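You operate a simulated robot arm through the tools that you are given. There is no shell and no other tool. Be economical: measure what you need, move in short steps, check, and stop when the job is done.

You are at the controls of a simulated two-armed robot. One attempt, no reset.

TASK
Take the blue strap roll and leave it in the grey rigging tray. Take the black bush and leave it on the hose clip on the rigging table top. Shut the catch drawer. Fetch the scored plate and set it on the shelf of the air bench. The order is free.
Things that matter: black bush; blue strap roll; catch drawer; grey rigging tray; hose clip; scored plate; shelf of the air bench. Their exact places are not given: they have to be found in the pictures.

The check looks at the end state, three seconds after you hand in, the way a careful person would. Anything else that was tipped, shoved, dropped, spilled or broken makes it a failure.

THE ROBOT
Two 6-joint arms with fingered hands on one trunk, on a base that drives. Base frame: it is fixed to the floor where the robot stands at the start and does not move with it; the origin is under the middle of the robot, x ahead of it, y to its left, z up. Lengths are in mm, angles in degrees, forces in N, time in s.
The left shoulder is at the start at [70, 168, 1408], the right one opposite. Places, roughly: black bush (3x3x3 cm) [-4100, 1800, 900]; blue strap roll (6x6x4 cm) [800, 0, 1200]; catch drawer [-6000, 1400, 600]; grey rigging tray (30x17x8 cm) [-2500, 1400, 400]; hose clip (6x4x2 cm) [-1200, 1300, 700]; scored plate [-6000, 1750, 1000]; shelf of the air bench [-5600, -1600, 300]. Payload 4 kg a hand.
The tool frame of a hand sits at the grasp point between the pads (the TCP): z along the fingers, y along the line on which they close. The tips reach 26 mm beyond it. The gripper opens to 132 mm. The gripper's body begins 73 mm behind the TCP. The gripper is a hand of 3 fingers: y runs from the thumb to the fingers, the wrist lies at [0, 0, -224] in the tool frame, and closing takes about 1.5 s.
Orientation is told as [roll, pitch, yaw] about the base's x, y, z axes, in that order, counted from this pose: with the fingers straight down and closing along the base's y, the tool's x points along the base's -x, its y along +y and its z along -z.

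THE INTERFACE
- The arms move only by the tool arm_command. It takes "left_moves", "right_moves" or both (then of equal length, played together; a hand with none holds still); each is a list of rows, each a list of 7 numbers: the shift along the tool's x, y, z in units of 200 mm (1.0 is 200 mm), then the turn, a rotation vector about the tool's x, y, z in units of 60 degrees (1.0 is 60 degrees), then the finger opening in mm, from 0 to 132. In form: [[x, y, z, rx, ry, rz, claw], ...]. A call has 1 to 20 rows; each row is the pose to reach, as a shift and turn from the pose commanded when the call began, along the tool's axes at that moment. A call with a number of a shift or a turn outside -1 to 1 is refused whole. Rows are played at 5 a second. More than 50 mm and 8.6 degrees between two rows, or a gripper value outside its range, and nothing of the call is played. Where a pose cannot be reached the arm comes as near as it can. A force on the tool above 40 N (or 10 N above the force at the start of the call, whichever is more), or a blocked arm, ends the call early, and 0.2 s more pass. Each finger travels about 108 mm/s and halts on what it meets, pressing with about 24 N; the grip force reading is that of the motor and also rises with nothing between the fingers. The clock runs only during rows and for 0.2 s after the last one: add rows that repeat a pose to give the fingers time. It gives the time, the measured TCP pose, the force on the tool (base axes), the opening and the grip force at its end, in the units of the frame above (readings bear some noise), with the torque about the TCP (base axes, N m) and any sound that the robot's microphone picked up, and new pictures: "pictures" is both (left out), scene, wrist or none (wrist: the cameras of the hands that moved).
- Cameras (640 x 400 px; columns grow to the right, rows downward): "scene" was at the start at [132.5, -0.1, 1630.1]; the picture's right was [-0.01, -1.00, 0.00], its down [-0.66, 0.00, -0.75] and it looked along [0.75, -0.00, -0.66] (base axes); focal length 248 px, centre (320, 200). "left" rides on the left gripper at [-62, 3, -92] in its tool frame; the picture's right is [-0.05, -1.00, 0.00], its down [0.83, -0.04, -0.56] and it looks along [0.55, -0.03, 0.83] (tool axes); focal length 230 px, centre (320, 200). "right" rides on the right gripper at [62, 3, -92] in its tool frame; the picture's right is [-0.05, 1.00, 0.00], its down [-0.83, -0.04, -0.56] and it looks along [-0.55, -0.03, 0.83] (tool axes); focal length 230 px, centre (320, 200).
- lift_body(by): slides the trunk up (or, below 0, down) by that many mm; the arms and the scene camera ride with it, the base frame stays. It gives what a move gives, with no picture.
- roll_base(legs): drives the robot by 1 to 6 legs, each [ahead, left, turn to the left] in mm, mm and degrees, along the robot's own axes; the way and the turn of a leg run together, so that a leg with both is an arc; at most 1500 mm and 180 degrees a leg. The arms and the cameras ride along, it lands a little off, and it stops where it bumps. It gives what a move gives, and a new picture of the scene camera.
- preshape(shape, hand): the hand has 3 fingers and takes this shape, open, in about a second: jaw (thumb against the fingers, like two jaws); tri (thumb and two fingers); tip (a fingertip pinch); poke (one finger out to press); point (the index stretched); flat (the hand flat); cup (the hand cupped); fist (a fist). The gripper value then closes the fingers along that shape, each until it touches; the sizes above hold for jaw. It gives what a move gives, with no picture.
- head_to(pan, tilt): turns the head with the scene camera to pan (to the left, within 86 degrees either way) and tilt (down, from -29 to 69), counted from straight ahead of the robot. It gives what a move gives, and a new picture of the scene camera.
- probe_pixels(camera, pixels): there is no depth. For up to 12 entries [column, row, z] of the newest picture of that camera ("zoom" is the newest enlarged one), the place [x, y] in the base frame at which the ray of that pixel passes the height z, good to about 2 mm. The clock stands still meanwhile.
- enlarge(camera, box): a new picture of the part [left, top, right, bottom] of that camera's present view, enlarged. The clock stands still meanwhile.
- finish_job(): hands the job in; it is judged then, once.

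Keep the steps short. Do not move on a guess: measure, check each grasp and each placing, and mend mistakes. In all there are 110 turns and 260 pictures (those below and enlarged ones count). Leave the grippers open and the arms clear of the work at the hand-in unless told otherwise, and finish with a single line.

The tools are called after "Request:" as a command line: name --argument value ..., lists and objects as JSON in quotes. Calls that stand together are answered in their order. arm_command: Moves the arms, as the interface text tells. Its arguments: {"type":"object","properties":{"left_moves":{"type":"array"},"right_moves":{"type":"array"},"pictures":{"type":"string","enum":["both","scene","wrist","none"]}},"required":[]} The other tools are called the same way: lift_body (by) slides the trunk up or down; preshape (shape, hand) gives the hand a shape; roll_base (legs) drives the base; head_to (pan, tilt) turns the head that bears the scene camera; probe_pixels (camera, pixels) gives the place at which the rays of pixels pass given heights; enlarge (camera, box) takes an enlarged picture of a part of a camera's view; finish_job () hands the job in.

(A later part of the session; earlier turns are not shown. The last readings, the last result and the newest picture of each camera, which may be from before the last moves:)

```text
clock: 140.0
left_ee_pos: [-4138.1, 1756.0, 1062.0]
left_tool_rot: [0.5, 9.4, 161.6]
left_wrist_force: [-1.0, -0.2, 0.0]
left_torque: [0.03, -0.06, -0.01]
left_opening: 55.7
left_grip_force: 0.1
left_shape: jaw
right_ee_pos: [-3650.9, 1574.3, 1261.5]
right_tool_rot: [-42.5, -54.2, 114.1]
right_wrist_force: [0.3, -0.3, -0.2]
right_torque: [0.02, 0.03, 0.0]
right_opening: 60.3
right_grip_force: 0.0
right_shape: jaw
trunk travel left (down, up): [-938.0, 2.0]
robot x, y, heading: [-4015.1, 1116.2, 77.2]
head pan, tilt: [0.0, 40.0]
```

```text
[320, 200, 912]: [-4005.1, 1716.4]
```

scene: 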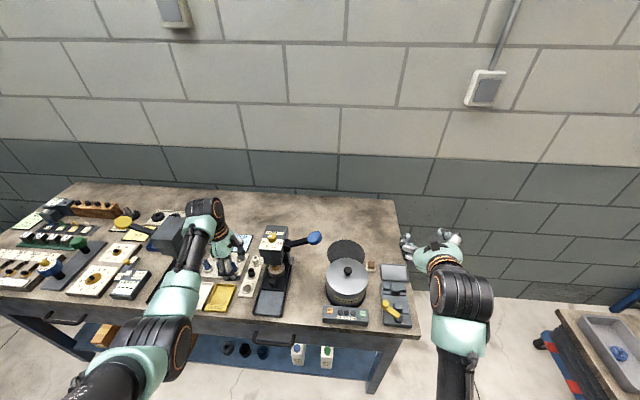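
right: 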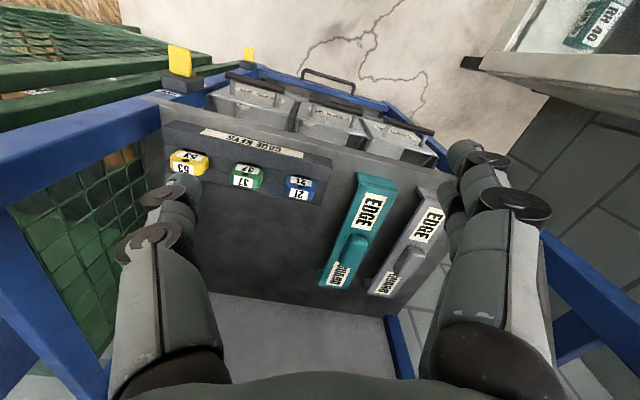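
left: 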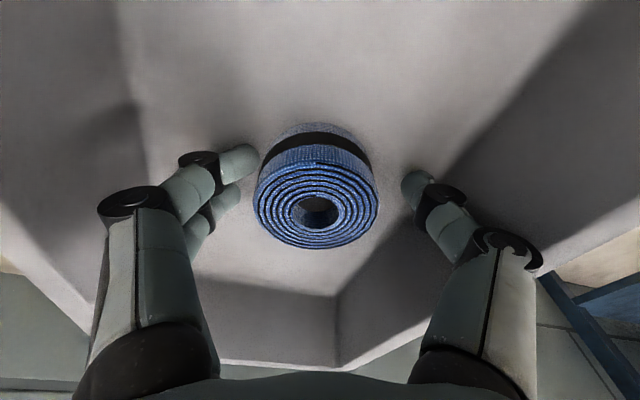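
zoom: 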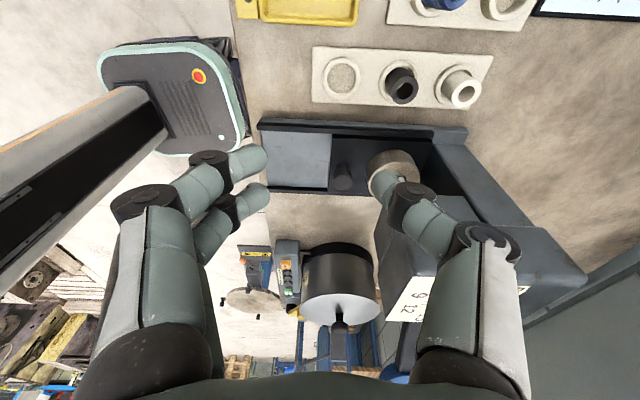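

Request:
enlarge --camera "left" --box '[300, 30, 540, 180]'

Request:
probe_pixels --camera "zoom" --pixels '[[275, 160, 912], [275, 160, 905], [275, 160, 920], [440, 165, 912], [110, 110, 885]]'

```text
2.67 times, centred on (420, 105) of left
```

zoom: 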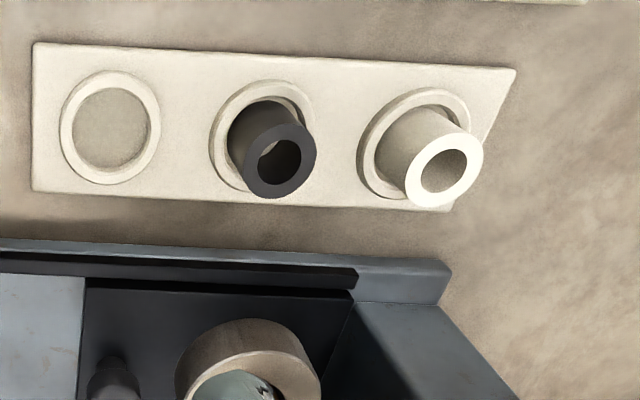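

```text
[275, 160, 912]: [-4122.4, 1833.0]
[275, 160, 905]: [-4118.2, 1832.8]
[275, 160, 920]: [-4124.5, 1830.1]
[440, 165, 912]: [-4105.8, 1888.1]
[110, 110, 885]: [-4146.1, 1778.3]
```

Bush confirmed at (-4122,1832), Ø≈24 mm. Drive the last 79 mm.

Request:
roll_base --legs '[[79, 4, 0]]'

Request:
enlarge --camera "left" --box '[0, 0, 640, 400]'

Request:
enlarge --camera "scene" --box '[160, 180, 340, 320]'

```text
clock: 141.1
left_ee_pos: [-4124.7, 1829.9, 1064.9]
left_tool_rot: [0.3, 9.5, 161.5]
left_wrist_force: [0.1, -0.1, -0.2]
left_torque: [0.0, -0.01, 0.01]
left_opening: 55.6
left_grip_force: 0.0
left_shape: jaw
right_ee_pos: [-3637.6, 1647.0, 1264.9]
right_tool_rot: [-42.8, -54.3, 114.2]
right_wrist_force: [0.9, 0.2, -0.2]
right_torque: [0.01, 0.02, 0.0]
right_opening: 60.3
right_grip_force: 0.2
right_shape: jaw
trunk travel left (down, up): [-938.0, 2.0]
robot x, y, heading: [-4005.9, 1188.5, 77.2]
head pan, tilt: [0.0, 40.0]
```

scene: 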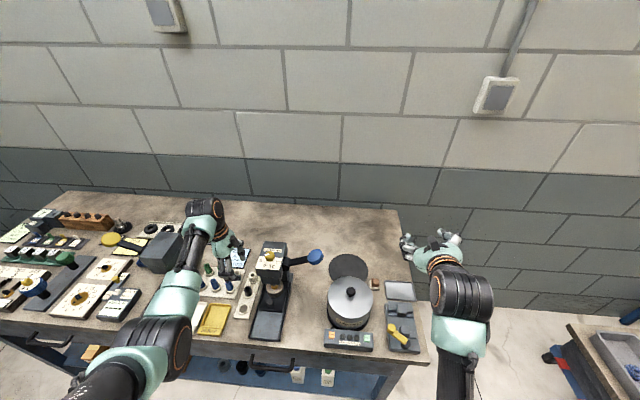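

```text
1.00 times, centred on (320, 200) of left (not enlarged: the box is as wide or as high as the picture)
```

zoom: 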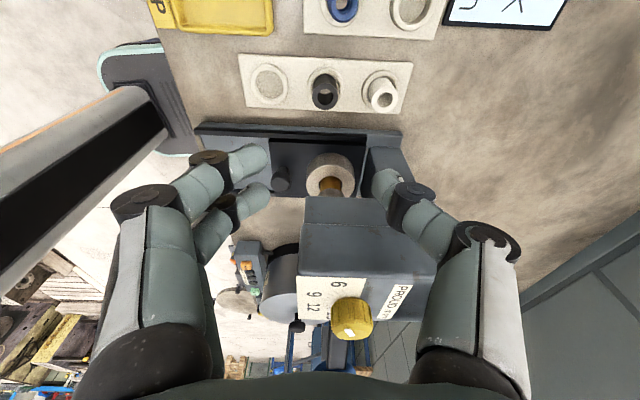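

```text
2.86 times, centred on (250, 250) of scene
```

zoom: 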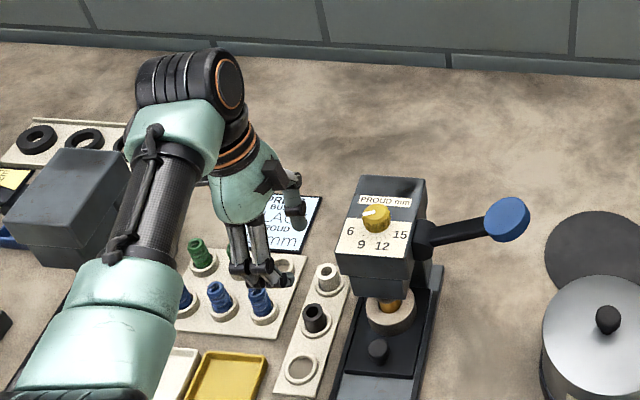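

Request:
probe_pixels --camera "scene" --pixels '[[259, 263, 1050], [259, 263, 1080], [263, 242, 1100]]'

Request:
lift_body --by -60

Request:
enlarge --camera "left" --box '[0, 0, 640, 400]'

```text
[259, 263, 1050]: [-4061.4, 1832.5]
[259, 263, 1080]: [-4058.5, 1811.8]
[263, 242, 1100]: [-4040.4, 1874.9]
```

```text
clock: 142.1
left_ee_pos: [-4123.4, 1836.4, 1000.1]
left_tool_rot: [0.7, 9.5, 161.6]
left_wrist_force: [-0.3, -0.2, 0.8]
left_torque: [0.0, 0.0, 0.01]
left_opening: 55.4
left_grip_force: 0.1
left_shape: jaw
right_ee_pos: [-3636.5, 1653.8, 1200.4]
right_tool_rot: [-42.4, -54.1, 114.0]
right_wrist_force: [-0.1, 0.6, 0.5]
right_torque: [0.0, -0.01, -0.01]
right_opening: 60.3
right_grip_force: 0.1
right_shape: jaw
trunk travel left (down, up): [-878.0, 62.0]
robot x, y, heading: [-4003.8, 1191.4, 77.4]
head pan, tilt: [0.0, 40.0]
```

```text
1.00 times, centred on (320, 200) of left (not enlarged: the box is as wide or as high as the picture)
```

zoom: 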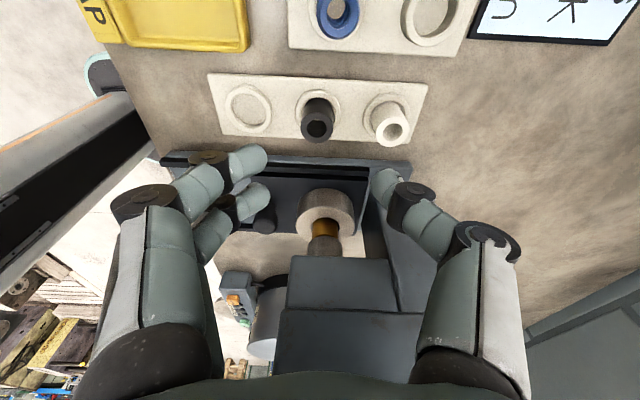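

Request:
enlarge --camera "left" --box '[200, 50, 440, 200]'

Request:
probe_pixels --camera "zoom" --pixels '[[315, 197, 912], [315, 197, 905], [510, 212, 912]]'

```text
2.67 times, centred on (320, 125) of left
```

zoom: 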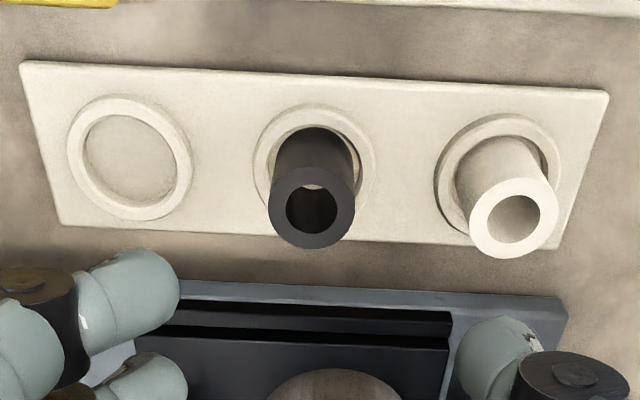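

```text
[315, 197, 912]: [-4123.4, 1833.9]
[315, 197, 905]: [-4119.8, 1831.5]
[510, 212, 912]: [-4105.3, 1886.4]
```

Alignment is good (3 mm too deep). Set the opening to 46 mm, shift back 3 mm, and lower the trunk 60 mm.

Request:
arm_command --left_moves '[[0, 0.015, 0, 0, 0, 0, 50], [0, 0.015, 0, 0, 0, 0, 46], [0, 0.015, 0, 0, 0, 0, 46]]' --pictures "none"

Request:
lift_body --by -55

Request:
enlarge --camera "left" --box '[0, 0, 640, 400]'

```text
clock: 142.8
left_ee_pos: [-4125.8, 1832.8, 999.8]
left_tool_rot: [0.7, 9.5, 161.5]
left_wrist_force: [-0.3, -0.4, -0.2]
left_torque: [-0.01, 0.01, 0.0]
left_opening: 46.3
left_grip_force: 0.1
left_shape: jaw
right_ee_pos: [-3635.5, 1653.7, 1199.2]
right_tool_rot: [-42.4, -54.1, 114.0]
right_wrist_force: [0.7, -0.2, -0.8]
right_torque: [-0.01, 0.0, -0.01]
right_opening: 60.1
right_grip_force: 0.1
right_shape: jaw
trunk travel left (down, up): [-878.0, 62.0]
robot x, y, heading: [-4000.4, 1193.1, 77.3]
head pan, tilt: [0.0, 40.0]
```

```text
clock: 143.8
left_ee_pos: [-4126.3, 1833.5, 944.5]
left_tool_rot: [0.7, 9.6, 161.5]
left_wrist_force: [0.2, 0.2, -0.1]
left_torque: [0.01, -0.01, 0.01]
left_opening: 46.5
left_grip_force: 0.0
left_shape: jaw
right_ee_pos: [-3636.6, 1653.6, 1145.2]
right_tool_rot: [-42.4, -54.1, 114.0]
right_wrist_force: [-1.2, 0.1, 0.3]
right_torque: [-0.02, 0.01, -0.02]
right_opening: 60.0
right_grip_force: 0.1
right_shape: jaw
trunk travel left (down, up): [-823.0, 117.0]
robot x, y, heading: [-4002.7, 1193.8, 77.2]
head pan, tilt: [0.0, 40.0]
```

```text
1.00 times, centred on (320, 200) of left (not enlarged: the box is as wide or as high as the picture)
```

zoom: 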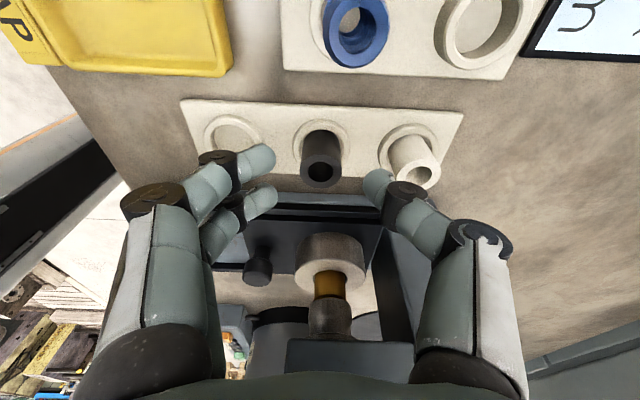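

Bush lies on the tool axis. Lower 25 mm along the axis.

Request:
arm_command --left_moves '[[0, 0, 0.04, 0, 0, 0, 46], [0, 0, 0.08, 0, 0, 0, 46], [0, 0, 0.125, 0, 0, 0, 46], [0, 0, 0.125, 0, 0, 0, 46]]' --pictures "wrist"

```text
clock: 144.8
left_ee_pos: [-4124.1, 1831.4, 920.0]
left_tool_rot: [0.6, 9.5, 161.5]
left_wrist_force: [-0.7, -0.9, -0.5]
left_torque: [0.0, 0.01, -0.01]
left_opening: 46.0
left_grip_force: 0.1
left_shape: jaw
right_ee_pos: [-3637.3, 1654.0, 1146.2]
right_tool_rot: [-42.4, -54.2, 114.0]
right_wrist_force: [0.0, -0.4, 0.1]
right_torque: [0.0, 0.0, -0.02]
right_opening: 60.4
right_grip_force: 0.1
right_shape: jaw
trunk travel left (down, up): [-823.0, 117.0]
robot x, y, heading: [-4005.4, 1195.3, 77.5]
head pan, tilt: [0.0, 40.0]
```

left: 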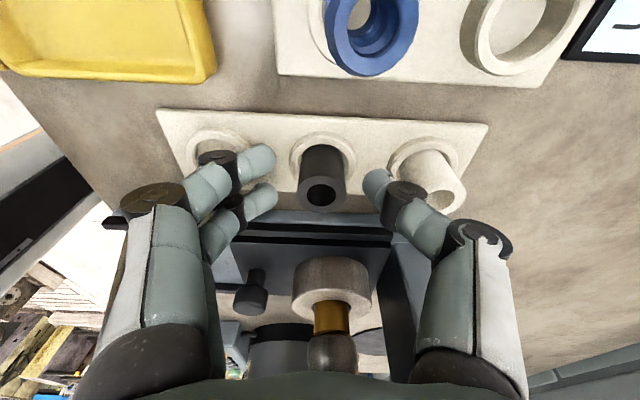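

Bush top sits right at the grasp point. Close the fingers.

Request:
arm_command --left_moves '[[0, 0, 0, 0, 0, 0, 36], [0, 0, 0, 0, 0, 0, 28], [0, 0, 0, 0, 0, 0, 20], [0, 0, 0, 0, 0, 0, 16], [0, 0, 0, 0, 0, 0, 16], [0, 0, 0, 0, 0, 0, 16], [0, 0, 0, 0, 0, 0, 16]]' --pictures "wrist"

```text
clock: 146.4
left_ee_pos: [-4121.4, 1831.5, 920.0]
left_tool_rot: [0.6, 9.5, 161.5]
left_wrist_force: [-0.2, -0.3, 3.2]
left_torque: [-0.03, 0.06, 0.02]
left_opening: 15.3
left_grip_force: 24.5
left_shape: jaw
right_ee_pos: [-3636.4, 1653.8, 1145.2]
right_tool_rot: [-42.4, -54.1, 113.9]
right_wrist_force: [0.8, 0.0, -0.1]
right_torque: [0.0, 0.06, -0.02]
right_opening: 59.8
right_grip_force: 0.2
right_shape: jaw
trunk travel left (down, up): [-823.0, 117.0]
robot x, y, heading: [-4004.2, 1190.4, 77.3]
head pan, tilt: [0.0, 40.0]
```

left: 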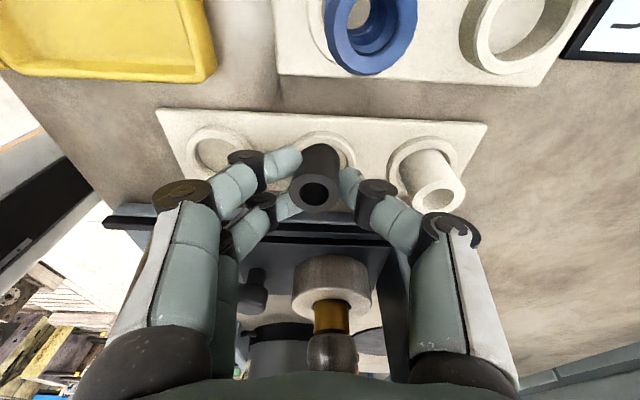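

Fingers are on the bush. I tighten the command and lift.

Request:
arm_command --left_moves '[[0, 0, 0, 0, 0, 0, 8], [0, 0, 0, 0, 0, 0, 8], [0.02, 0, -0.1, 0, 0, 0, 8], [0.04, 0, -0.2, 0, 0, 0, 8]]' --pictures "none"

Request:
lift_body --by 117

Request:
enlarge --camera "left" --box '[0, 0, 640, 400]'

```text
clock: 147.4
left_ee_pos: [-4124.7, 1834.1, 959.3]
left_tool_rot: [0.8, 9.7, 161.0]
left_wrist_force: [-0.1, 0.3, -1.4]
left_torque: [0.0, 0.0, 0.01]
left_opening: 15.2
left_grip_force: 24.2
left_shape: jaw
left hand out of reach, approached as far as the arm can: row 4
right_ee_pos: [-3637.5, 1653.6, 1144.3]
right_tool_rot: [-42.4, -54.1, 113.9]
right_wrist_force: [0.8, 0.4, 0.8]
right_torque: [0.03, 0.01, -0.02]
right_opening: 59.9
right_grip_force: 0.0
right_shape: jaw
trunk travel left (down, up): [-823.0, 117.0]
robot x, y, heading: [-4003.3, 1192.2, 77.1]
head pan, tilt: [0.0, 40.0]
```

```text
clock: 148.9
left_ee_pos: [-4124.7, 1834.4, 1075.1]
left_tool_rot: [0.7, 9.6, 161.0]
left_wrist_force: [0.2, 0.4, -0.2]
left_torque: [0.02, 0.02, -0.01]
left_opening: 15.3
left_grip_force: 24.1
left_shape: jaw
right_ee_pos: [-3637.2, 1654.5, 1261.0]
right_tool_rot: [-42.4, -54.1, 113.9]
right_wrist_force: [0.8, 0.2, 0.0]
right_torque: [0.01, 0.0, -0.01]
right_opening: 60.3
right_grip_force: 0.1
right_shape: jaw
trunk travel left (down, up): [-940.0, 0.0]
robot x, y, heading: [-4003.8, 1191.0, 77.5]
head pan, tilt: [0.0, 40.0]
```

```text
1.00 times, centred on (320, 200) of left (not enlarged: the box is as wide or as high as the picture)
```

zoom: 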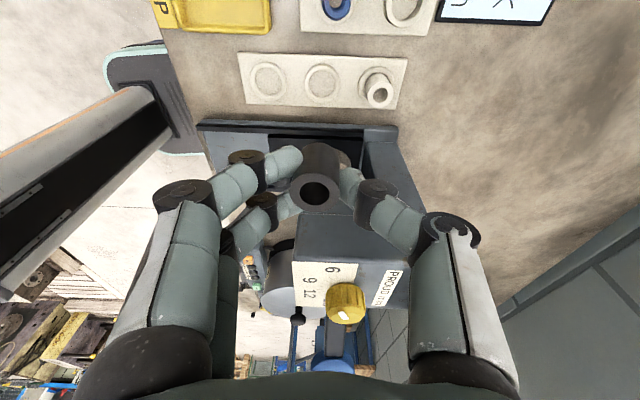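

The bush is held and the white one stands untouched. I back off, turn to +x, and drive along y≈250 to x≈-1500 near the rigging table.

Request:
roll_base --legs '[[-450, 0, 0], [0, 0, -77.5], [0, -500, 0], [1400, 0, 0], [1200, 0, 0]]'

Request:
head_to --pan 65 --tilt 35

```text
clock: 169.9
left_ee_pos: [-878.6, 431.5, 1075.5]
left_tool_rot: [0.6, 9.5, 81.5]
left_wrist_force: [0.4, 0.4, 0.1]
left_torque: [0.03, 0.02, 0.04]
left_opening: 15.0
left_grip_force: 24.4
left_shape: jaw
right_ee_pos: [-967.9, -80.6, 1262.4]
right_tool_rot: [-42.4, -54.2, 34.4]
right_wrist_force: [0.1, -0.1, -0.3]
right_torque: [0.0, 0.02, 0.03]
right_opening: 60.3
right_grip_force: 0.1
right_shape: jaw
trunk travel left (down, up): [-940.0, 0.0]
robot x, y, heading: [-1484.6, 197.2, -2.3]
head pan, tilt: [0.0, 40.0]
```

scene: 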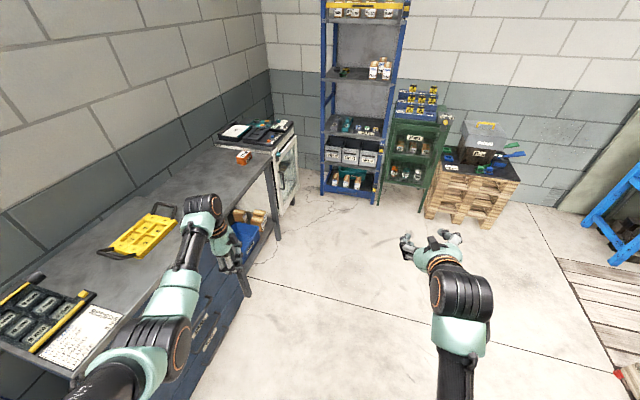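

```text
clock: 171.2
left_ee_pos: [-878.6, 431.3, 1074.8]
left_tool_rot: [0.8, 9.6, 81.5]
left_wrist_force: [0.0, 0.3, -0.1]
left_torque: [-0.05, 0.02, 0.01]
left_opening: 15.4
left_grip_force: 23.6
left_shape: jaw
right_ee_pos: [-965.3, -81.9, 1261.7]
right_tool_rot: [-42.4, -54.1, 34.4]
right_wrist_force: [0.7, -0.2, 0.0]
right_torque: [-0.02, 0.0, -0.06]
right_opening: 60.2
right_grip_force: 0.0
right_shape: jaw
trunk travel left (down, up): [-940.0, 0.0]
robot x, y, heading: [-1486.3, 193.0, -2.2]
head pan, tilt: [65.0, 35.0]
```

scene: 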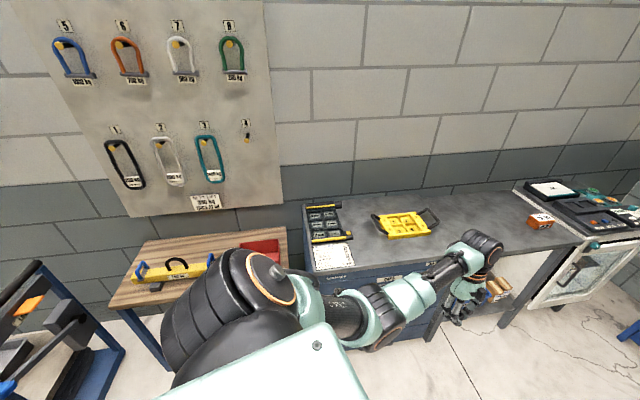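

The wood table is partly hidden by my shoulder. I turn left to face it.

Request:
roll_base --legs '[[0, 0, 74]]'

Request:
head_to --pan 10 --tilt 45

Request:
enlarge --camera "scene" --box '[200, 60, 460, 220]'

```text
clock: 174.8
left_ee_pos: [-1547.9, 844.5, 1075.8]
left_tool_rot: [0.7, 9.6, 155.6]
left_wrist_force: [-0.5, -0.6, -0.7]
left_torque: [0.0, 0.0, 0.0]
left_opening: 14.7
left_grip_force: 23.9
left_shape: jaw
right_ee_pos: [-1080.2, 619.9, 1262.8]
right_tool_rot: [-42.4, -54.1, 108.6]
right_wrist_force: [-0.1, 0.0, -0.2]
right_torque: [0.01, 0.03, -0.02]
right_opening: 60.2
right_grip_force: 0.1
right_shape: jaw
trunk travel left (down, up): [-940.0, 0.0]
robot x, y, heading: [-1484.5, 196.5, 72.0]
head pan, tilt: [65.0, 35.0]
```

scene: 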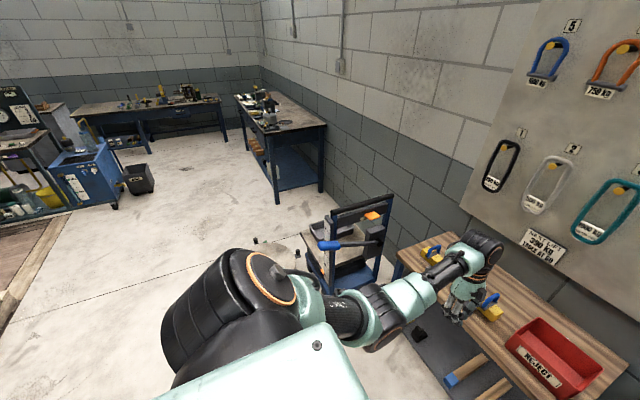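

```text
clock: 176.1
left_ee_pos: [-1547.8, 845.4, 1075.1]
left_tool_rot: [0.7, 9.7, 155.7]
left_wrist_force: [0.1, -0.2, 0.6]
left_torque: [0.01, -0.02, -0.01]
left_opening: 14.9
left_grip_force: 24.7
left_shape: jaw
right_ee_pos: [-1080.5, 619.8, 1262.2]
right_tool_rot: [-42.4, -54.1, 108.6]
right_wrist_force: [0.5, 0.0, -0.9]
right_torque: [0.01, -0.02, 0.0]
right_opening: 60.2
right_grip_force: 0.2
right_shape: jaw
trunk travel left (down, up): [-940.0, 0.0]
robot x, y, heading: [-1485.7, 194.2, 71.9]
head pan, tilt: [10.0, 45.0]
```

scene: 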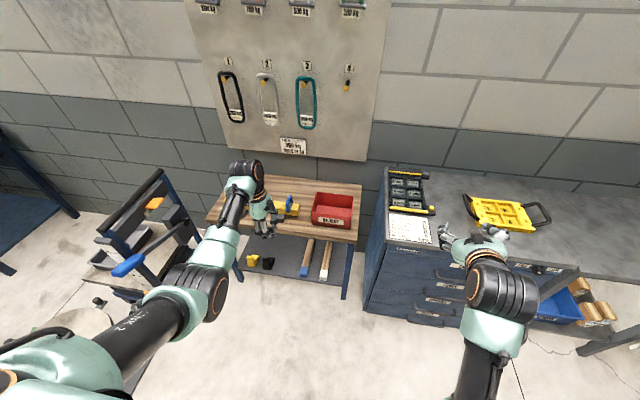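

```text
2.46 times, centred on (330, 140) of scene
```

zoom: 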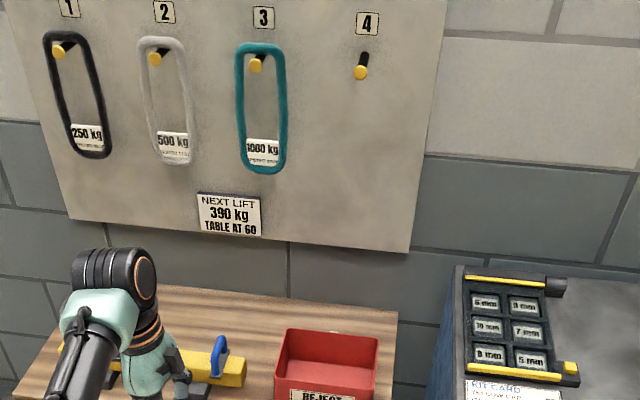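

The hose clip may be hidden behind the red box. I move 250 mm ahead, looking down more steeply.

Request:
roll_base --legs '[[200, -100, 0]]'

Request:
enlarge --camera "scene" --box '[200, 130, 400, 280]'

Request:
enlarge --camera "left" --box '[0, 0, 640, 400]'

```text
clock: 177.8
left_ee_pos: [-1392.2, 1003.4, 1076.6]
left_tool_rot: [0.7, 9.6, 155.7]
left_wrist_force: [-0.2, -0.3, 0.4]
left_torque: [0.05, 0.02, 0.02]
left_opening: 14.9
left_grip_force: 23.9
left_shape: jaw
right_ee_pos: [-924.9, 777.7, 1264.3]
right_tool_rot: [-42.7, -54.3, 108.8]
right_wrist_force: [0.0, -0.4, 0.7]
right_torque: [0.0, -0.05, -0.02]
right_opening: 60.2
right_grip_force: 0.1
right_shape: jaw
trunk travel left (down, up): [-940.0, 0.0]
robot x, y, heading: [-1326.2, 356.1, 71.7]
head pan, tilt: [10.0, 45.0]
```

scene: 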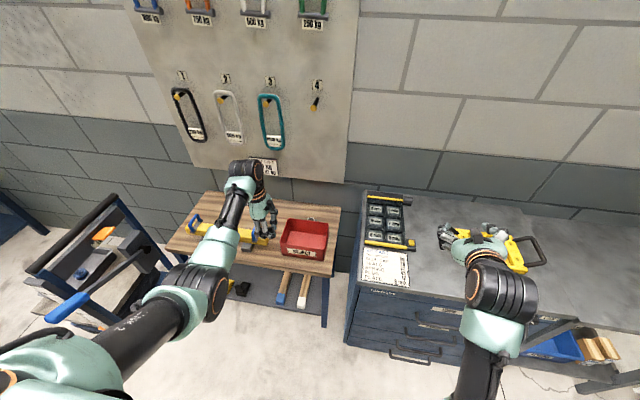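

```text
2.67 times, centred on (300, 205) of scene
```

zoom: 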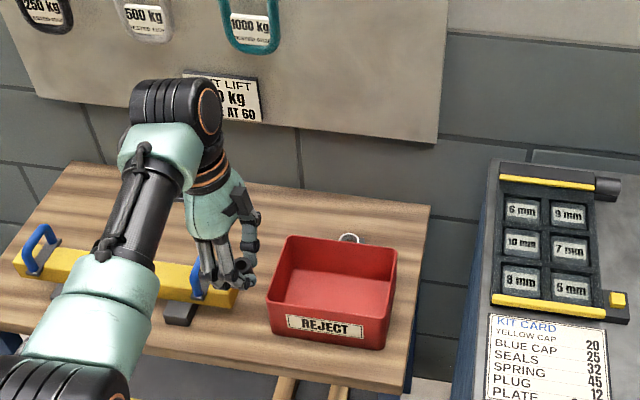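

```text
1.00 times, centred on (320, 200) of left (not enlarged: the box is as wide or as high as the picture)
```

zoom: 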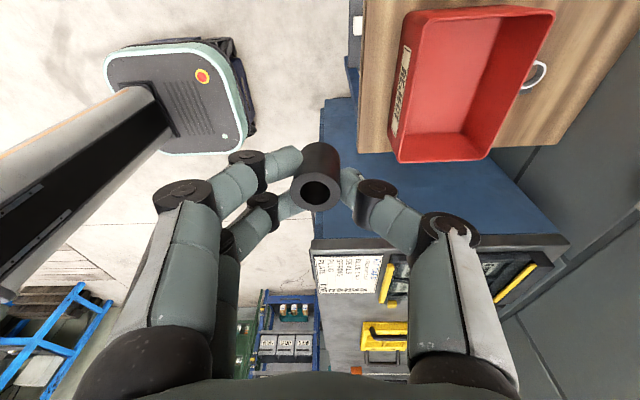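

The hose clip (a metal ring) shows just behind the red box: left camera (535,75), scene zoom (348,238). I measure it, the box and table.

Request:
probe_pixels --camera "zoom" --pixels '[[535, 75, 700], [535, 75, 720], [535, 75, 740], [555, 12, 790], [480, 160, 790], [495, 147, 700]]'

Request:
probe_pixels --camera "scene" --pixels '[[311, 219, 700], [311, 219, 720], [311, 219, 740], [329, 277, 700], [341, 207, 700], [286, 219, 790], [328, 222, 790], [281, 246, 790], [325, 261, 700]]'

Request:
enlarge --camera "left" --box '[480, 30, 600, 110]'

```text
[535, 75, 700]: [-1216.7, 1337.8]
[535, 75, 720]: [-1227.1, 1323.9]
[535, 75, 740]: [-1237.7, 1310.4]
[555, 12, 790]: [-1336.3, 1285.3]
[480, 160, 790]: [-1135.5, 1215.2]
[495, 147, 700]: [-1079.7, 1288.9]
```

```text
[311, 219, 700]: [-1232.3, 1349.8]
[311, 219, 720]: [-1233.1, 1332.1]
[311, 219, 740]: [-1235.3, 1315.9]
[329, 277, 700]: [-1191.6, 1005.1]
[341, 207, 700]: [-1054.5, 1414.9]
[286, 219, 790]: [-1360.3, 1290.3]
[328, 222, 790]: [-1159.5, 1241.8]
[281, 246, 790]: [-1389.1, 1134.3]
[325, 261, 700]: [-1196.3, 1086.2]
```

```text
5.00 times, centred on (540, 70) of left
```

zoom: 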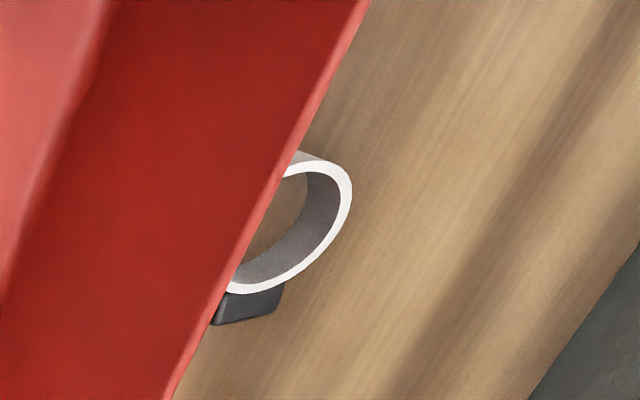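

Ring top z≈738 at ≈(-1236,1312), about 90 mm behind the red box (rim ≈ 840). Drive 250 mm ahead to bring the hand above and view it from the top.

Request:
roll_base --legs '[[250, 0, 0]]'

Request:
enlarge --camera "left" --box '[0, 0, 640, 400]'

Request:
head_to --pan 0 --tilt 60

```text
clock: 179.6
left_ee_pos: [-1310.6, 1243.7, 1076.6]
left_tool_rot: [0.5, 9.4, 155.3]
left_wrist_force: [-0.7, -0.5, 0.2]
left_torque: [0.04, 0.0, -0.01]
left_opening: 14.8
left_grip_force: 24.1
left_shape: jaw
right_ee_pos: [-843.3, 1016.7, 1264.0]
right_tool_rot: [-42.6, -54.3, 108.5]
right_wrist_force: [0.0, -0.4, 0.7]
right_torque: [0.04, 0.03, 0.03]
right_opening: 60.2
right_grip_force: 0.1
right_shape: jaw
trunk travel left (down, up): [-940.0, 0.0]
robot x, y, heading: [-1252.3, 593.6, 71.6]
head pan, tilt: [10.0, 45.0]
```

scene: 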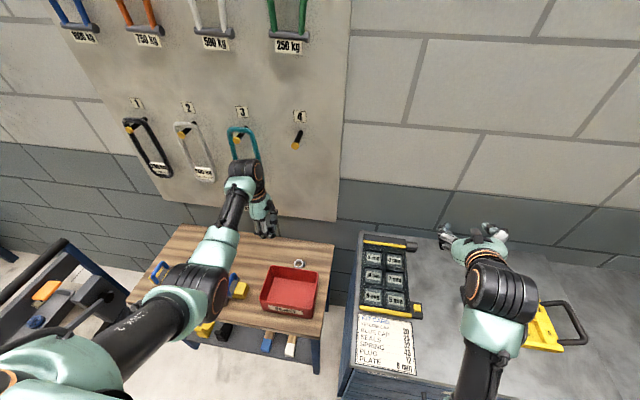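

```text
1.00 times, centred on (320, 200) of left (not enlarged: the box is as wide or as high as the picture)
```

zoom: 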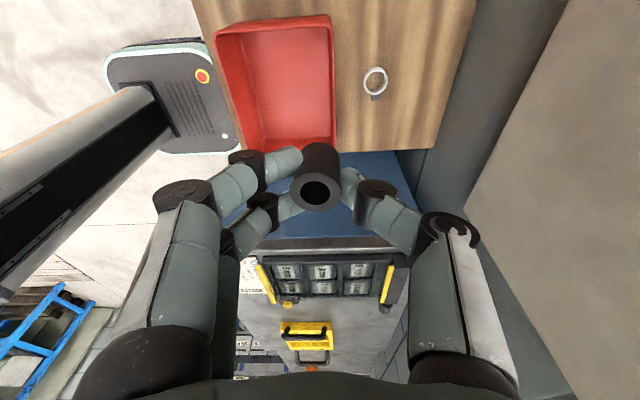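

```text
clock: 180.4
left_ee_pos: [-1309.7, 1245.5, 1075.6]
left_tool_rot: [0.8, 9.6, 155.4]
left_wrist_force: [0.6, -0.3, -0.5]
left_torque: [0.0, -0.01, -0.02]
left_opening: 14.8
left_grip_force: 23.5
left_shape: jaw
right_ee_pos: [-840.6, 1019.8, 1262.4]
right_tool_rot: [-42.4, -54.2, 108.2]
right_wrist_force: [0.7, 0.8, -0.3]
right_torque: [0.0, 0.01, 0.01]
right_opening: 60.2
right_grip_force: 0.0
right_shape: jaw
trunk travel left (down, up): [-940.0, 0.0]
robot x, y, heading: [-1249.8, 591.3, 71.7]
head pan, tilt: [0.0, 60.0]
```

scene: 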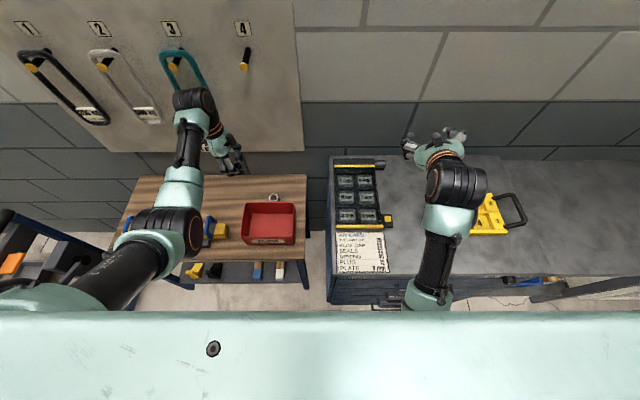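

Request:
enlarge --camera "left" --box '[335, 50, 415, 110]'

Request:
probe_pixels --camera "zoom" --pixels '[[320, 200, 735], [220, 200, 735], [420, 200, 735], [320, 100, 735], [320, 300, 735], [320, 200, 715], [320, 200, 755]]'

Request:
probe_pixels --camera "scene" --pixels '[[274, 198, 735], [274, 198, 715], [274, 198, 755], [306, 175, 720], [304, 256, 720], [330, 215, 860]]'

Request:
enlarge --camera "scene" --box '[234, 175, 314, 225]'

```text
6.67 times, centred on (375, 80) of left
```

zoom: 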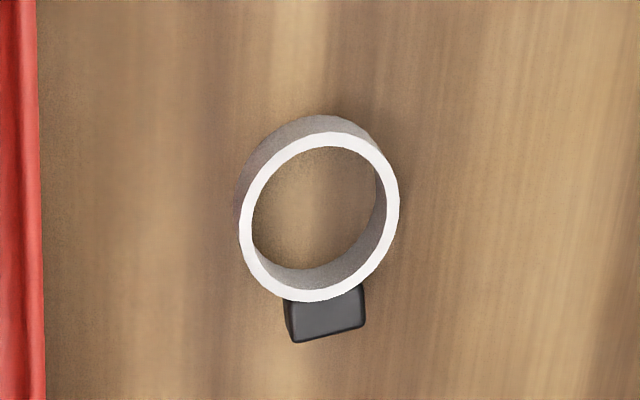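

```text
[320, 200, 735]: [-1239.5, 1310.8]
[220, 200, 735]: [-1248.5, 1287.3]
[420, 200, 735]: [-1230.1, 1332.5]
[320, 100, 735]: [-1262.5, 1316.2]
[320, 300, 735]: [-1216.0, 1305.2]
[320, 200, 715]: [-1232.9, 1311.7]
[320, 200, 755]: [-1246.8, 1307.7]
```

```text
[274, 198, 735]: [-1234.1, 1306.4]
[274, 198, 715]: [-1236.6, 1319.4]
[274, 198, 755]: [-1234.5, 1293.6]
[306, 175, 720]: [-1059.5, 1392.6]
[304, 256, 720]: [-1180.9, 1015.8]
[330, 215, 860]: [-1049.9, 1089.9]
```

```text
8.00 times, centred on (274, 200) of scene
```

zoom: 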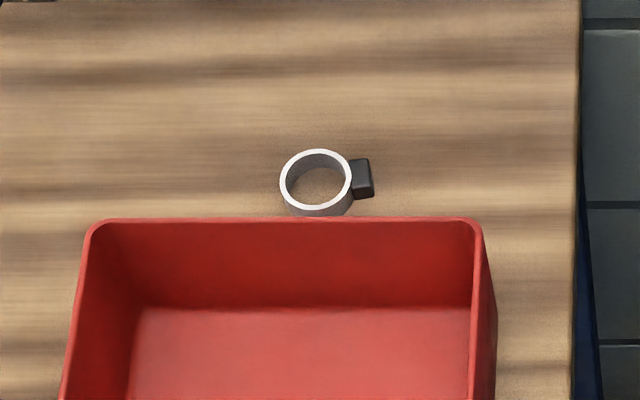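

Ring Ø≈39 (inner ≈33), centre (-1235,1309), top z≈732, black lug on its right at about the same height. The bush (Ø≈26) could fall through if centred, so I'll set it standing on the ring wall/lug side, at about (-1221,1305). I check how close the cabinet front is before moving ahead.

Request:
probe_pixels --camera "scene" --pixels '[[331, 272, 860], [388, 274, 860], [328, 302, 600], [328, 302, 400], [270, 283, 200], [304, 256, 720]]'

Request:
arm_command --left_moves '[[0.08, 0, 0.013, 0, 0, 0, 8], [0.16, 0, 0.026, 0, 0, 0, 8], [0.24, 0, 0.039, 0, 0, 0, 8], [0.315, 0, 0.052, 0, 0, 0, 8], [0.315, 0, 0.052, 0, 0, 0, 8]]' --pictures "none"

```text
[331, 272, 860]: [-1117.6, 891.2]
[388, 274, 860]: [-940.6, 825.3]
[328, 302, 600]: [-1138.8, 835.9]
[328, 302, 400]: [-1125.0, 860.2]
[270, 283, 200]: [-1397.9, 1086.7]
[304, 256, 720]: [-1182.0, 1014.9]
```

```text
clock: 181.6
left_ee_pos: [-1267.4, 1235.2, 1064.6]
left_tool_rot: [0.7, 9.7, 153.4]
left_wrist_force: [0.1, -0.1, -0.9]
left_torque: [-0.01, 0.0, -0.03]
left_opening: 14.7
left_grip_force: 24.1
left_shape: jaw
left hand out of reach, approached as far as the arm can: row 1, 2, 3, 4, 5
right_ee_pos: [-841.2, 1019.7, 1261.5]
right_tool_rot: [-42.4, -54.1, 108.3]
right_wrist_force: [0.2, 0.5, 0.7]
right_torque: [-0.02, 0.01, -0.01]
right_opening: 60.3
right_grip_force: 0.2
right_shape: jaw
trunk travel left (down, up): [-940.0, 0.0]
robot x, y, heading: [-1249.6, 598.0, 71.7]
head pan, tilt: [0.0, 60.0]
```

The base's front-right is already close to the cabinet, and the wrist yaw is near its limit. I re-stand: slide left 178, ahead 24, turn right 11.7°, so both clearances are fine.

Request:
roll_base --legs '[[0, 178, 0], [24, 0, -11.7]]'

Request:
arm_command --left_moves '[[0.05, 0, 0.01, -0.02, 0, 0.12, 8], [0.1, 0, 0.02, -0.04, 0, 0.24, 8], [0.15, 0, 0.03, -0.06, 0, 0.36, 8], [0.15, 0, 0.03, -0.06, 0, 0.36, 8]]' --pictures "wrist"

```text
clock: 183.9
left_ee_pos: [-1297.8, 1303.5, 1065.3]
left_tool_rot: [0.6, 9.7, 141.7]
left_wrist_force: [0.1, 0.5, -0.6]
left_torque: [-0.03, 0.0, 0.0]
left_opening: 14.8
left_grip_force: 24.1
left_shape: jaw
right_ee_pos: [-926.2, 1005.0, 1263.3]
right_tool_rot: [-42.5, -54.1, 96.8]
right_wrist_force: [0.8, -0.5, 0.0]
right_torque: [-0.01, 0.02, 0.02]
right_opening: 60.5
right_grip_force: 0.0
right_shape: jaw
trunk travel left (down, up): [-940.0, 0.0]
robot x, y, heading: [-1413.9, 675.2, 59.9]
head pan, tilt: [0.0, 60.0]
```

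scene: 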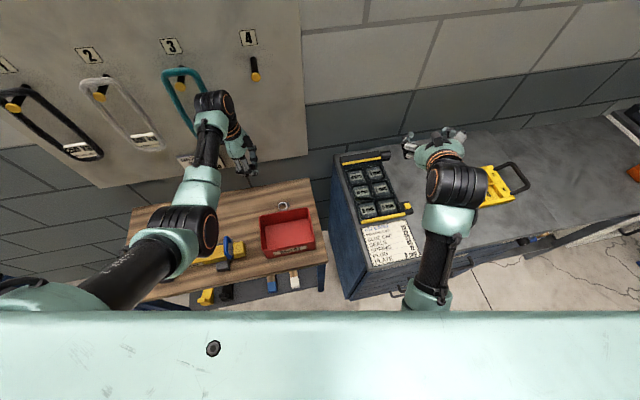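

```text
clock: 184.9
left_ee_pos: [-1274.4, 1286.2, 1063.1]
left_tool_rot: [0.6, 9.9, 119.6]
left_wrist_force: [-0.7, 0.7, -0.2]
left_torque: [-0.01, -0.03, -0.01]
left_opening: 14.7
left_grip_force: 24.0
left_shape: jaw
right_ee_pos: [-923.8, 1005.8, 1261.5]
right_tool_rot: [-42.3, -54.0, 96.7]
right_wrist_force: [0.6, 0.7, 0.9]
right_torque: [0.01, 0.03, 0.0]
right_opening: 60.2
right_grip_force: 0.1
right_shape: jaw
trunk travel left (down, up): [-940.0, 0.0]
robot x, y, heading: [-1411.5, 673.5, 59.8]
head pan, tilt: [0.0, 60.0]
```

left: 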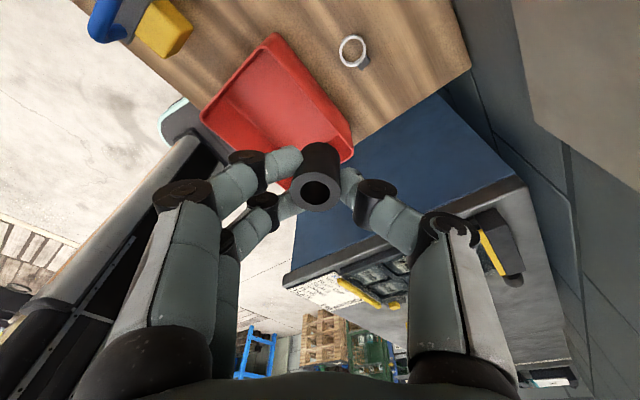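

Hand freed. Move it horizontally to the target TCP (-1220,1307), then lower the trunk 200 mm and look.

Request:
arm_command --left_moves '[[0.014, -0.1, 0.0025, 0, 0, 0, 8], [0.028, -0.2, 0.005, 0, 0, 0, 8], [0.043, -0.288, 0.0075, 0, 0, 0, 8], [0.043, -0.288, 0.0075, 0, 0, 0, 8]]' --pictures "none"

Request:
lift_body --by -200

Request:
enlarge --camera "left" --box '[0, 0, 640, 400]'

Request:
enlarge --camera "scene" --box '[160, 100, 440, 300]'

```text
clock: 185.9
left_ee_pos: [-1224.6, 1304.6, 1061.5]
left_tool_rot: [0.8, 10.1, 119.9]
left_wrist_force: [-0.3, 0.4, -0.8]
left_torque: [-0.02, 0.04, 0.01]
left_opening: 14.4
left_grip_force: 23.8
left_shape: jaw
right_ee_pos: [-928.9, 1004.6, 1262.5]
right_tool_rot: [-42.8, -54.1, 96.9]
right_wrist_force: [0.3, 0.5, 0.7]
right_torque: [0.01, 0.03, 0.0]
right_opening: 60.3
right_grip_force: 0.0
right_shape: jaw
trunk travel left (down, up): [-940.0, 0.0]
robot x, y, heading: [-1410.5, 674.0, 60.1]
head pan, tilt: [0.0, 60.0]
```

```text
clock: 188.0
left_ee_pos: [-1217.9, 1305.6, 863.6]
left_tool_rot: [0.5, 9.9, 119.7]
left_wrist_force: [0.7, 0.2, -0.5]
left_torque: [-0.01, -0.01, -0.03]
left_opening: 14.8
left_grip_force: 23.6
left_shape: jaw
right_ee_pos: [-925.1, 1005.4, 1062.2]
right_tool_rot: [-42.4, -54.1, 96.6]
right_wrist_force: [-0.5, -0.4, 0.1]
right_torque: [0.0, -0.01, 0.01]
right_opening: 60.0
right_grip_force: 0.0
right_shape: jaw
trunk travel left (down, up): [-740.0, 200.0]
robot x, y, heading: [-1410.4, 674.7, 59.9]
head pan, tilt: [0.0, 60.0]
```

```text
1.00 times, centred on (320, 200) of left (not enlarged: the box is as wide or as high as the picture)
```

zoom: 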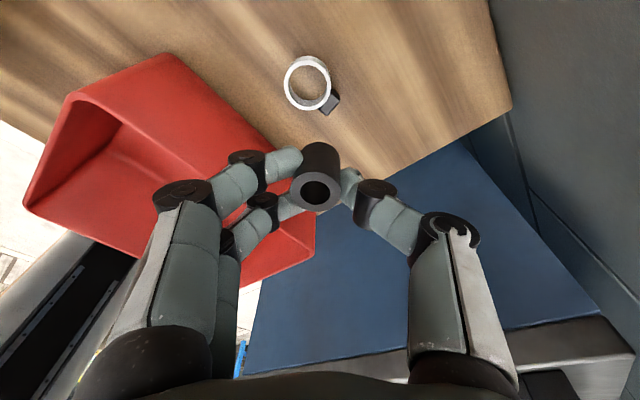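

```text
2.00 times, centred on (300, 200) of scene
```

zoom: 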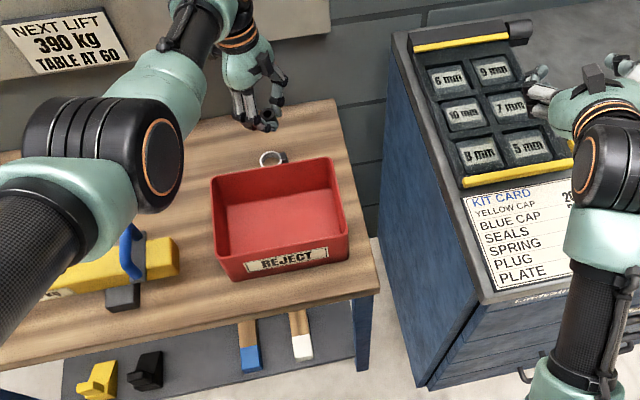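

Request:
enlarge --camera "left" --box '[260, 40, 380, 220]'

Request:
probe_pixels --camera "zoom" --pixels '[[293, 97, 732], [293, 97, 725], [293, 97, 740], [346, 138, 725], [320, 290, 858], [243, 97, 732], [345, 97, 732], [300, 42, 732], [300, 152, 732]]'

```text
2.22 times, centred on (320, 130) of left
```

zoom: 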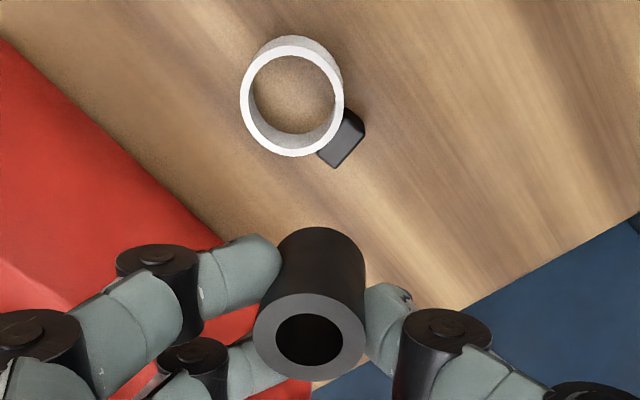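

```text
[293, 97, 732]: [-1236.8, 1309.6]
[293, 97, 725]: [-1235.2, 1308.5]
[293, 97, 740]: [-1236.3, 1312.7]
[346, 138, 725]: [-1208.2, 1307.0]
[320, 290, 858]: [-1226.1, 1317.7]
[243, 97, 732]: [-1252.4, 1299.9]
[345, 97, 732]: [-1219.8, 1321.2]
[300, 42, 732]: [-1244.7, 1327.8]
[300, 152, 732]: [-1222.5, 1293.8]
```

Request:
probe_pixels --camera "zoom" --pixels '[[309, 335, 858], [309, 335, 864], [309, 335, 852], [253, 335, 858], [366, 335, 858], [322, 240, 828]]'

```text
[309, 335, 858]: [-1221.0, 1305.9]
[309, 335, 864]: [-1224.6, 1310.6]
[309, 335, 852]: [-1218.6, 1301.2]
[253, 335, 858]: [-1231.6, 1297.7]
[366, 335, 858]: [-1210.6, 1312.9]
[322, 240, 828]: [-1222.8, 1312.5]
```

Bush centre (-1221,1306), Ø26; target (-1221.4,1308.5). Lower the trunk 80 mm with a 2.5 mm correction, then check again.

Request:
lift_body --by -80

Request:
arm_command --left_moves '[[-0.011, -0.006, 0, 0, 0, 0, 8], [-0.011, -0.006, 0, 0, 0, 0, 8]]' --pictures "none"

Request:
enlarge --camera "left" --box '[240, 60, 400, 220]'

Request:
probe_pixels --camera "zoom" --pixels '[[320, 200, 732]]'

```text
clock: 189.2
left_ee_pos: [-1218.6, 1305.8, 784.6]
left_tool_rot: [0.6, 9.9, 119.7]
left_wrist_force: [0.6, 0.0, 0.1]
left_torque: [0.04, 0.0, 0.0]
left_opening: 14.5
left_grip_force: 23.6
left_shape: jaw
right_ee_pos: [-925.0, 1005.7, 982.2]
right_tool_rot: [-42.5, -54.1, 96.7]
right_wrist_force: [-0.5, -0.5, -0.5]
right_torque: [0.0, 0.01, 0.01]
right_opening: 60.0
right_grip_force: 0.0
right_shape: jaw
trunk travel left (down, up): [-660.0, 280.0]
robot x, y, heading: [-1410.8, 675.1, 59.8]
head pan, tilt: [0.0, 60.0]
```

```text
clock: 189.8
left_ee_pos: [-1218.1, 1308.6, 784.3]
left_tool_rot: [0.6, 9.9, 119.7]
left_wrist_force: [-0.1, -0.5, -0.1]
left_torque: [0.01, -0.02, -0.05]
left_opening: 14.7
left_grip_force: 24.0
left_shape: jaw
right_ee_pos: [-924.5, 1004.7, 983.4]
right_tool_rot: [-42.4, -54.1, 96.6]
right_wrist_force: [0.0, 0.4, -0.4]
right_torque: [0.04, 0.02, 0.02]
right_opening: 60.1
right_grip_force: 0.0
right_shape: jaw
trunk travel left (down, up): [-660.0, 280.0]
robot x, y, heading: [-1411.0, 676.4, 59.6]
head pan, tilt: [0.0, 60.0]
```

```text
2.50 times, centred on (320, 140) of left
```

zoom: 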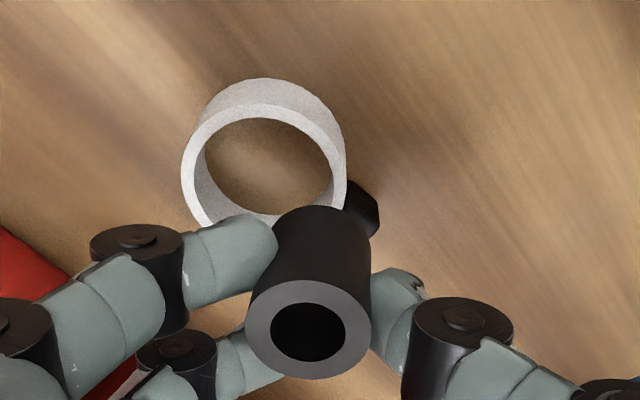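

```text
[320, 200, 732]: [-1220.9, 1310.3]
```

Position looks right: bush over the ring's wall near the lug. Lower 11 mm, then creep.

Request:
arm_command --left_moves '[[-0.005, 0, 0.03, 0, 0, 0, 8], [-0.0095, 0, 0.054, 0, 0, 0, 8], [-0.0095, 0, 0.054, 0, 0, 0, 8]]' --pictures "none"

Request:
arm_command --left_moves '[[-0.0017, 0, 0.01, 0, 0, 0, 8], [-0.0034, 0, 0.02, 0, 0, 0, 8], [-0.0034, 0, 0.02, 0, 0, 0, 8]]' --pictures "wrist"

```text
clock: 190.6
left_ee_pos: [-1218.8, 1309.1, 771.4]
left_tool_rot: [0.5, 9.9, 119.8]
left_wrist_force: [-0.2, 0.2, -0.2]
left_torque: [0.0, -0.01, 0.02]
left_opening: 14.8
left_grip_force: 23.6
left_shape: jaw
right_ee_pos: [-924.4, 1005.4, 982.8]
right_tool_rot: [-42.4, -54.1, 96.6]
right_wrist_force: [0.2, 0.5, 0.3]
right_torque: [-0.02, 0.03, -0.01]
right_opening: 60.5
right_grip_force: 0.0
right_shape: jaw
trunk travel left (down, up): [-660.0, 280.0]
robot x, y, heading: [-1413.5, 674.0, 60.0]
head pan, tilt: [0.0, 60.0]
```

```text
clock: 191.4
left_ee_pos: [-1219.0, 1308.1, 770.3]
left_tool_rot: [0.5, 9.9, 119.7]
left_wrist_force: [-0.3, 0.1, 3.9]
left_torque: [-0.01, 0.03, 0.01]
left_opening: 15.0
left_grip_force: 24.3
left_shape: jaw
right_ee_pos: [-923.5, 1004.9, 982.5]
right_tool_rot: [-42.5, -54.1, 96.7]
right_wrist_force: [1.2, -0.2, 0.3]
right_torque: [0.04, -0.03, 0.0]
right_opening: 60.2
right_grip_force: 0.1
right_shape: jaw
trunk travel left (down, up): [-660.0, 280.0]
robot x, y, heading: [-1410.0, 672.2, 60.0]
head pan, tilt: [0.0, 60.0]
```

left: 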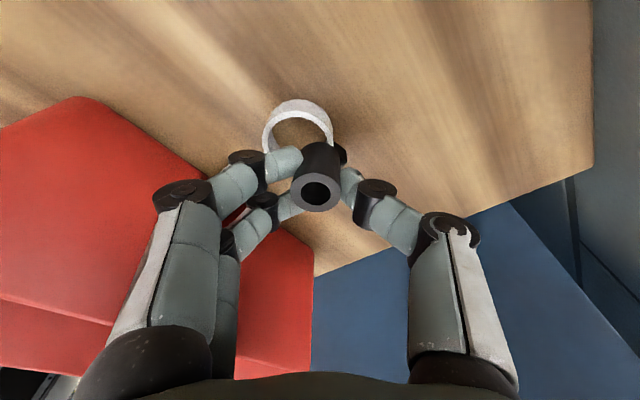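

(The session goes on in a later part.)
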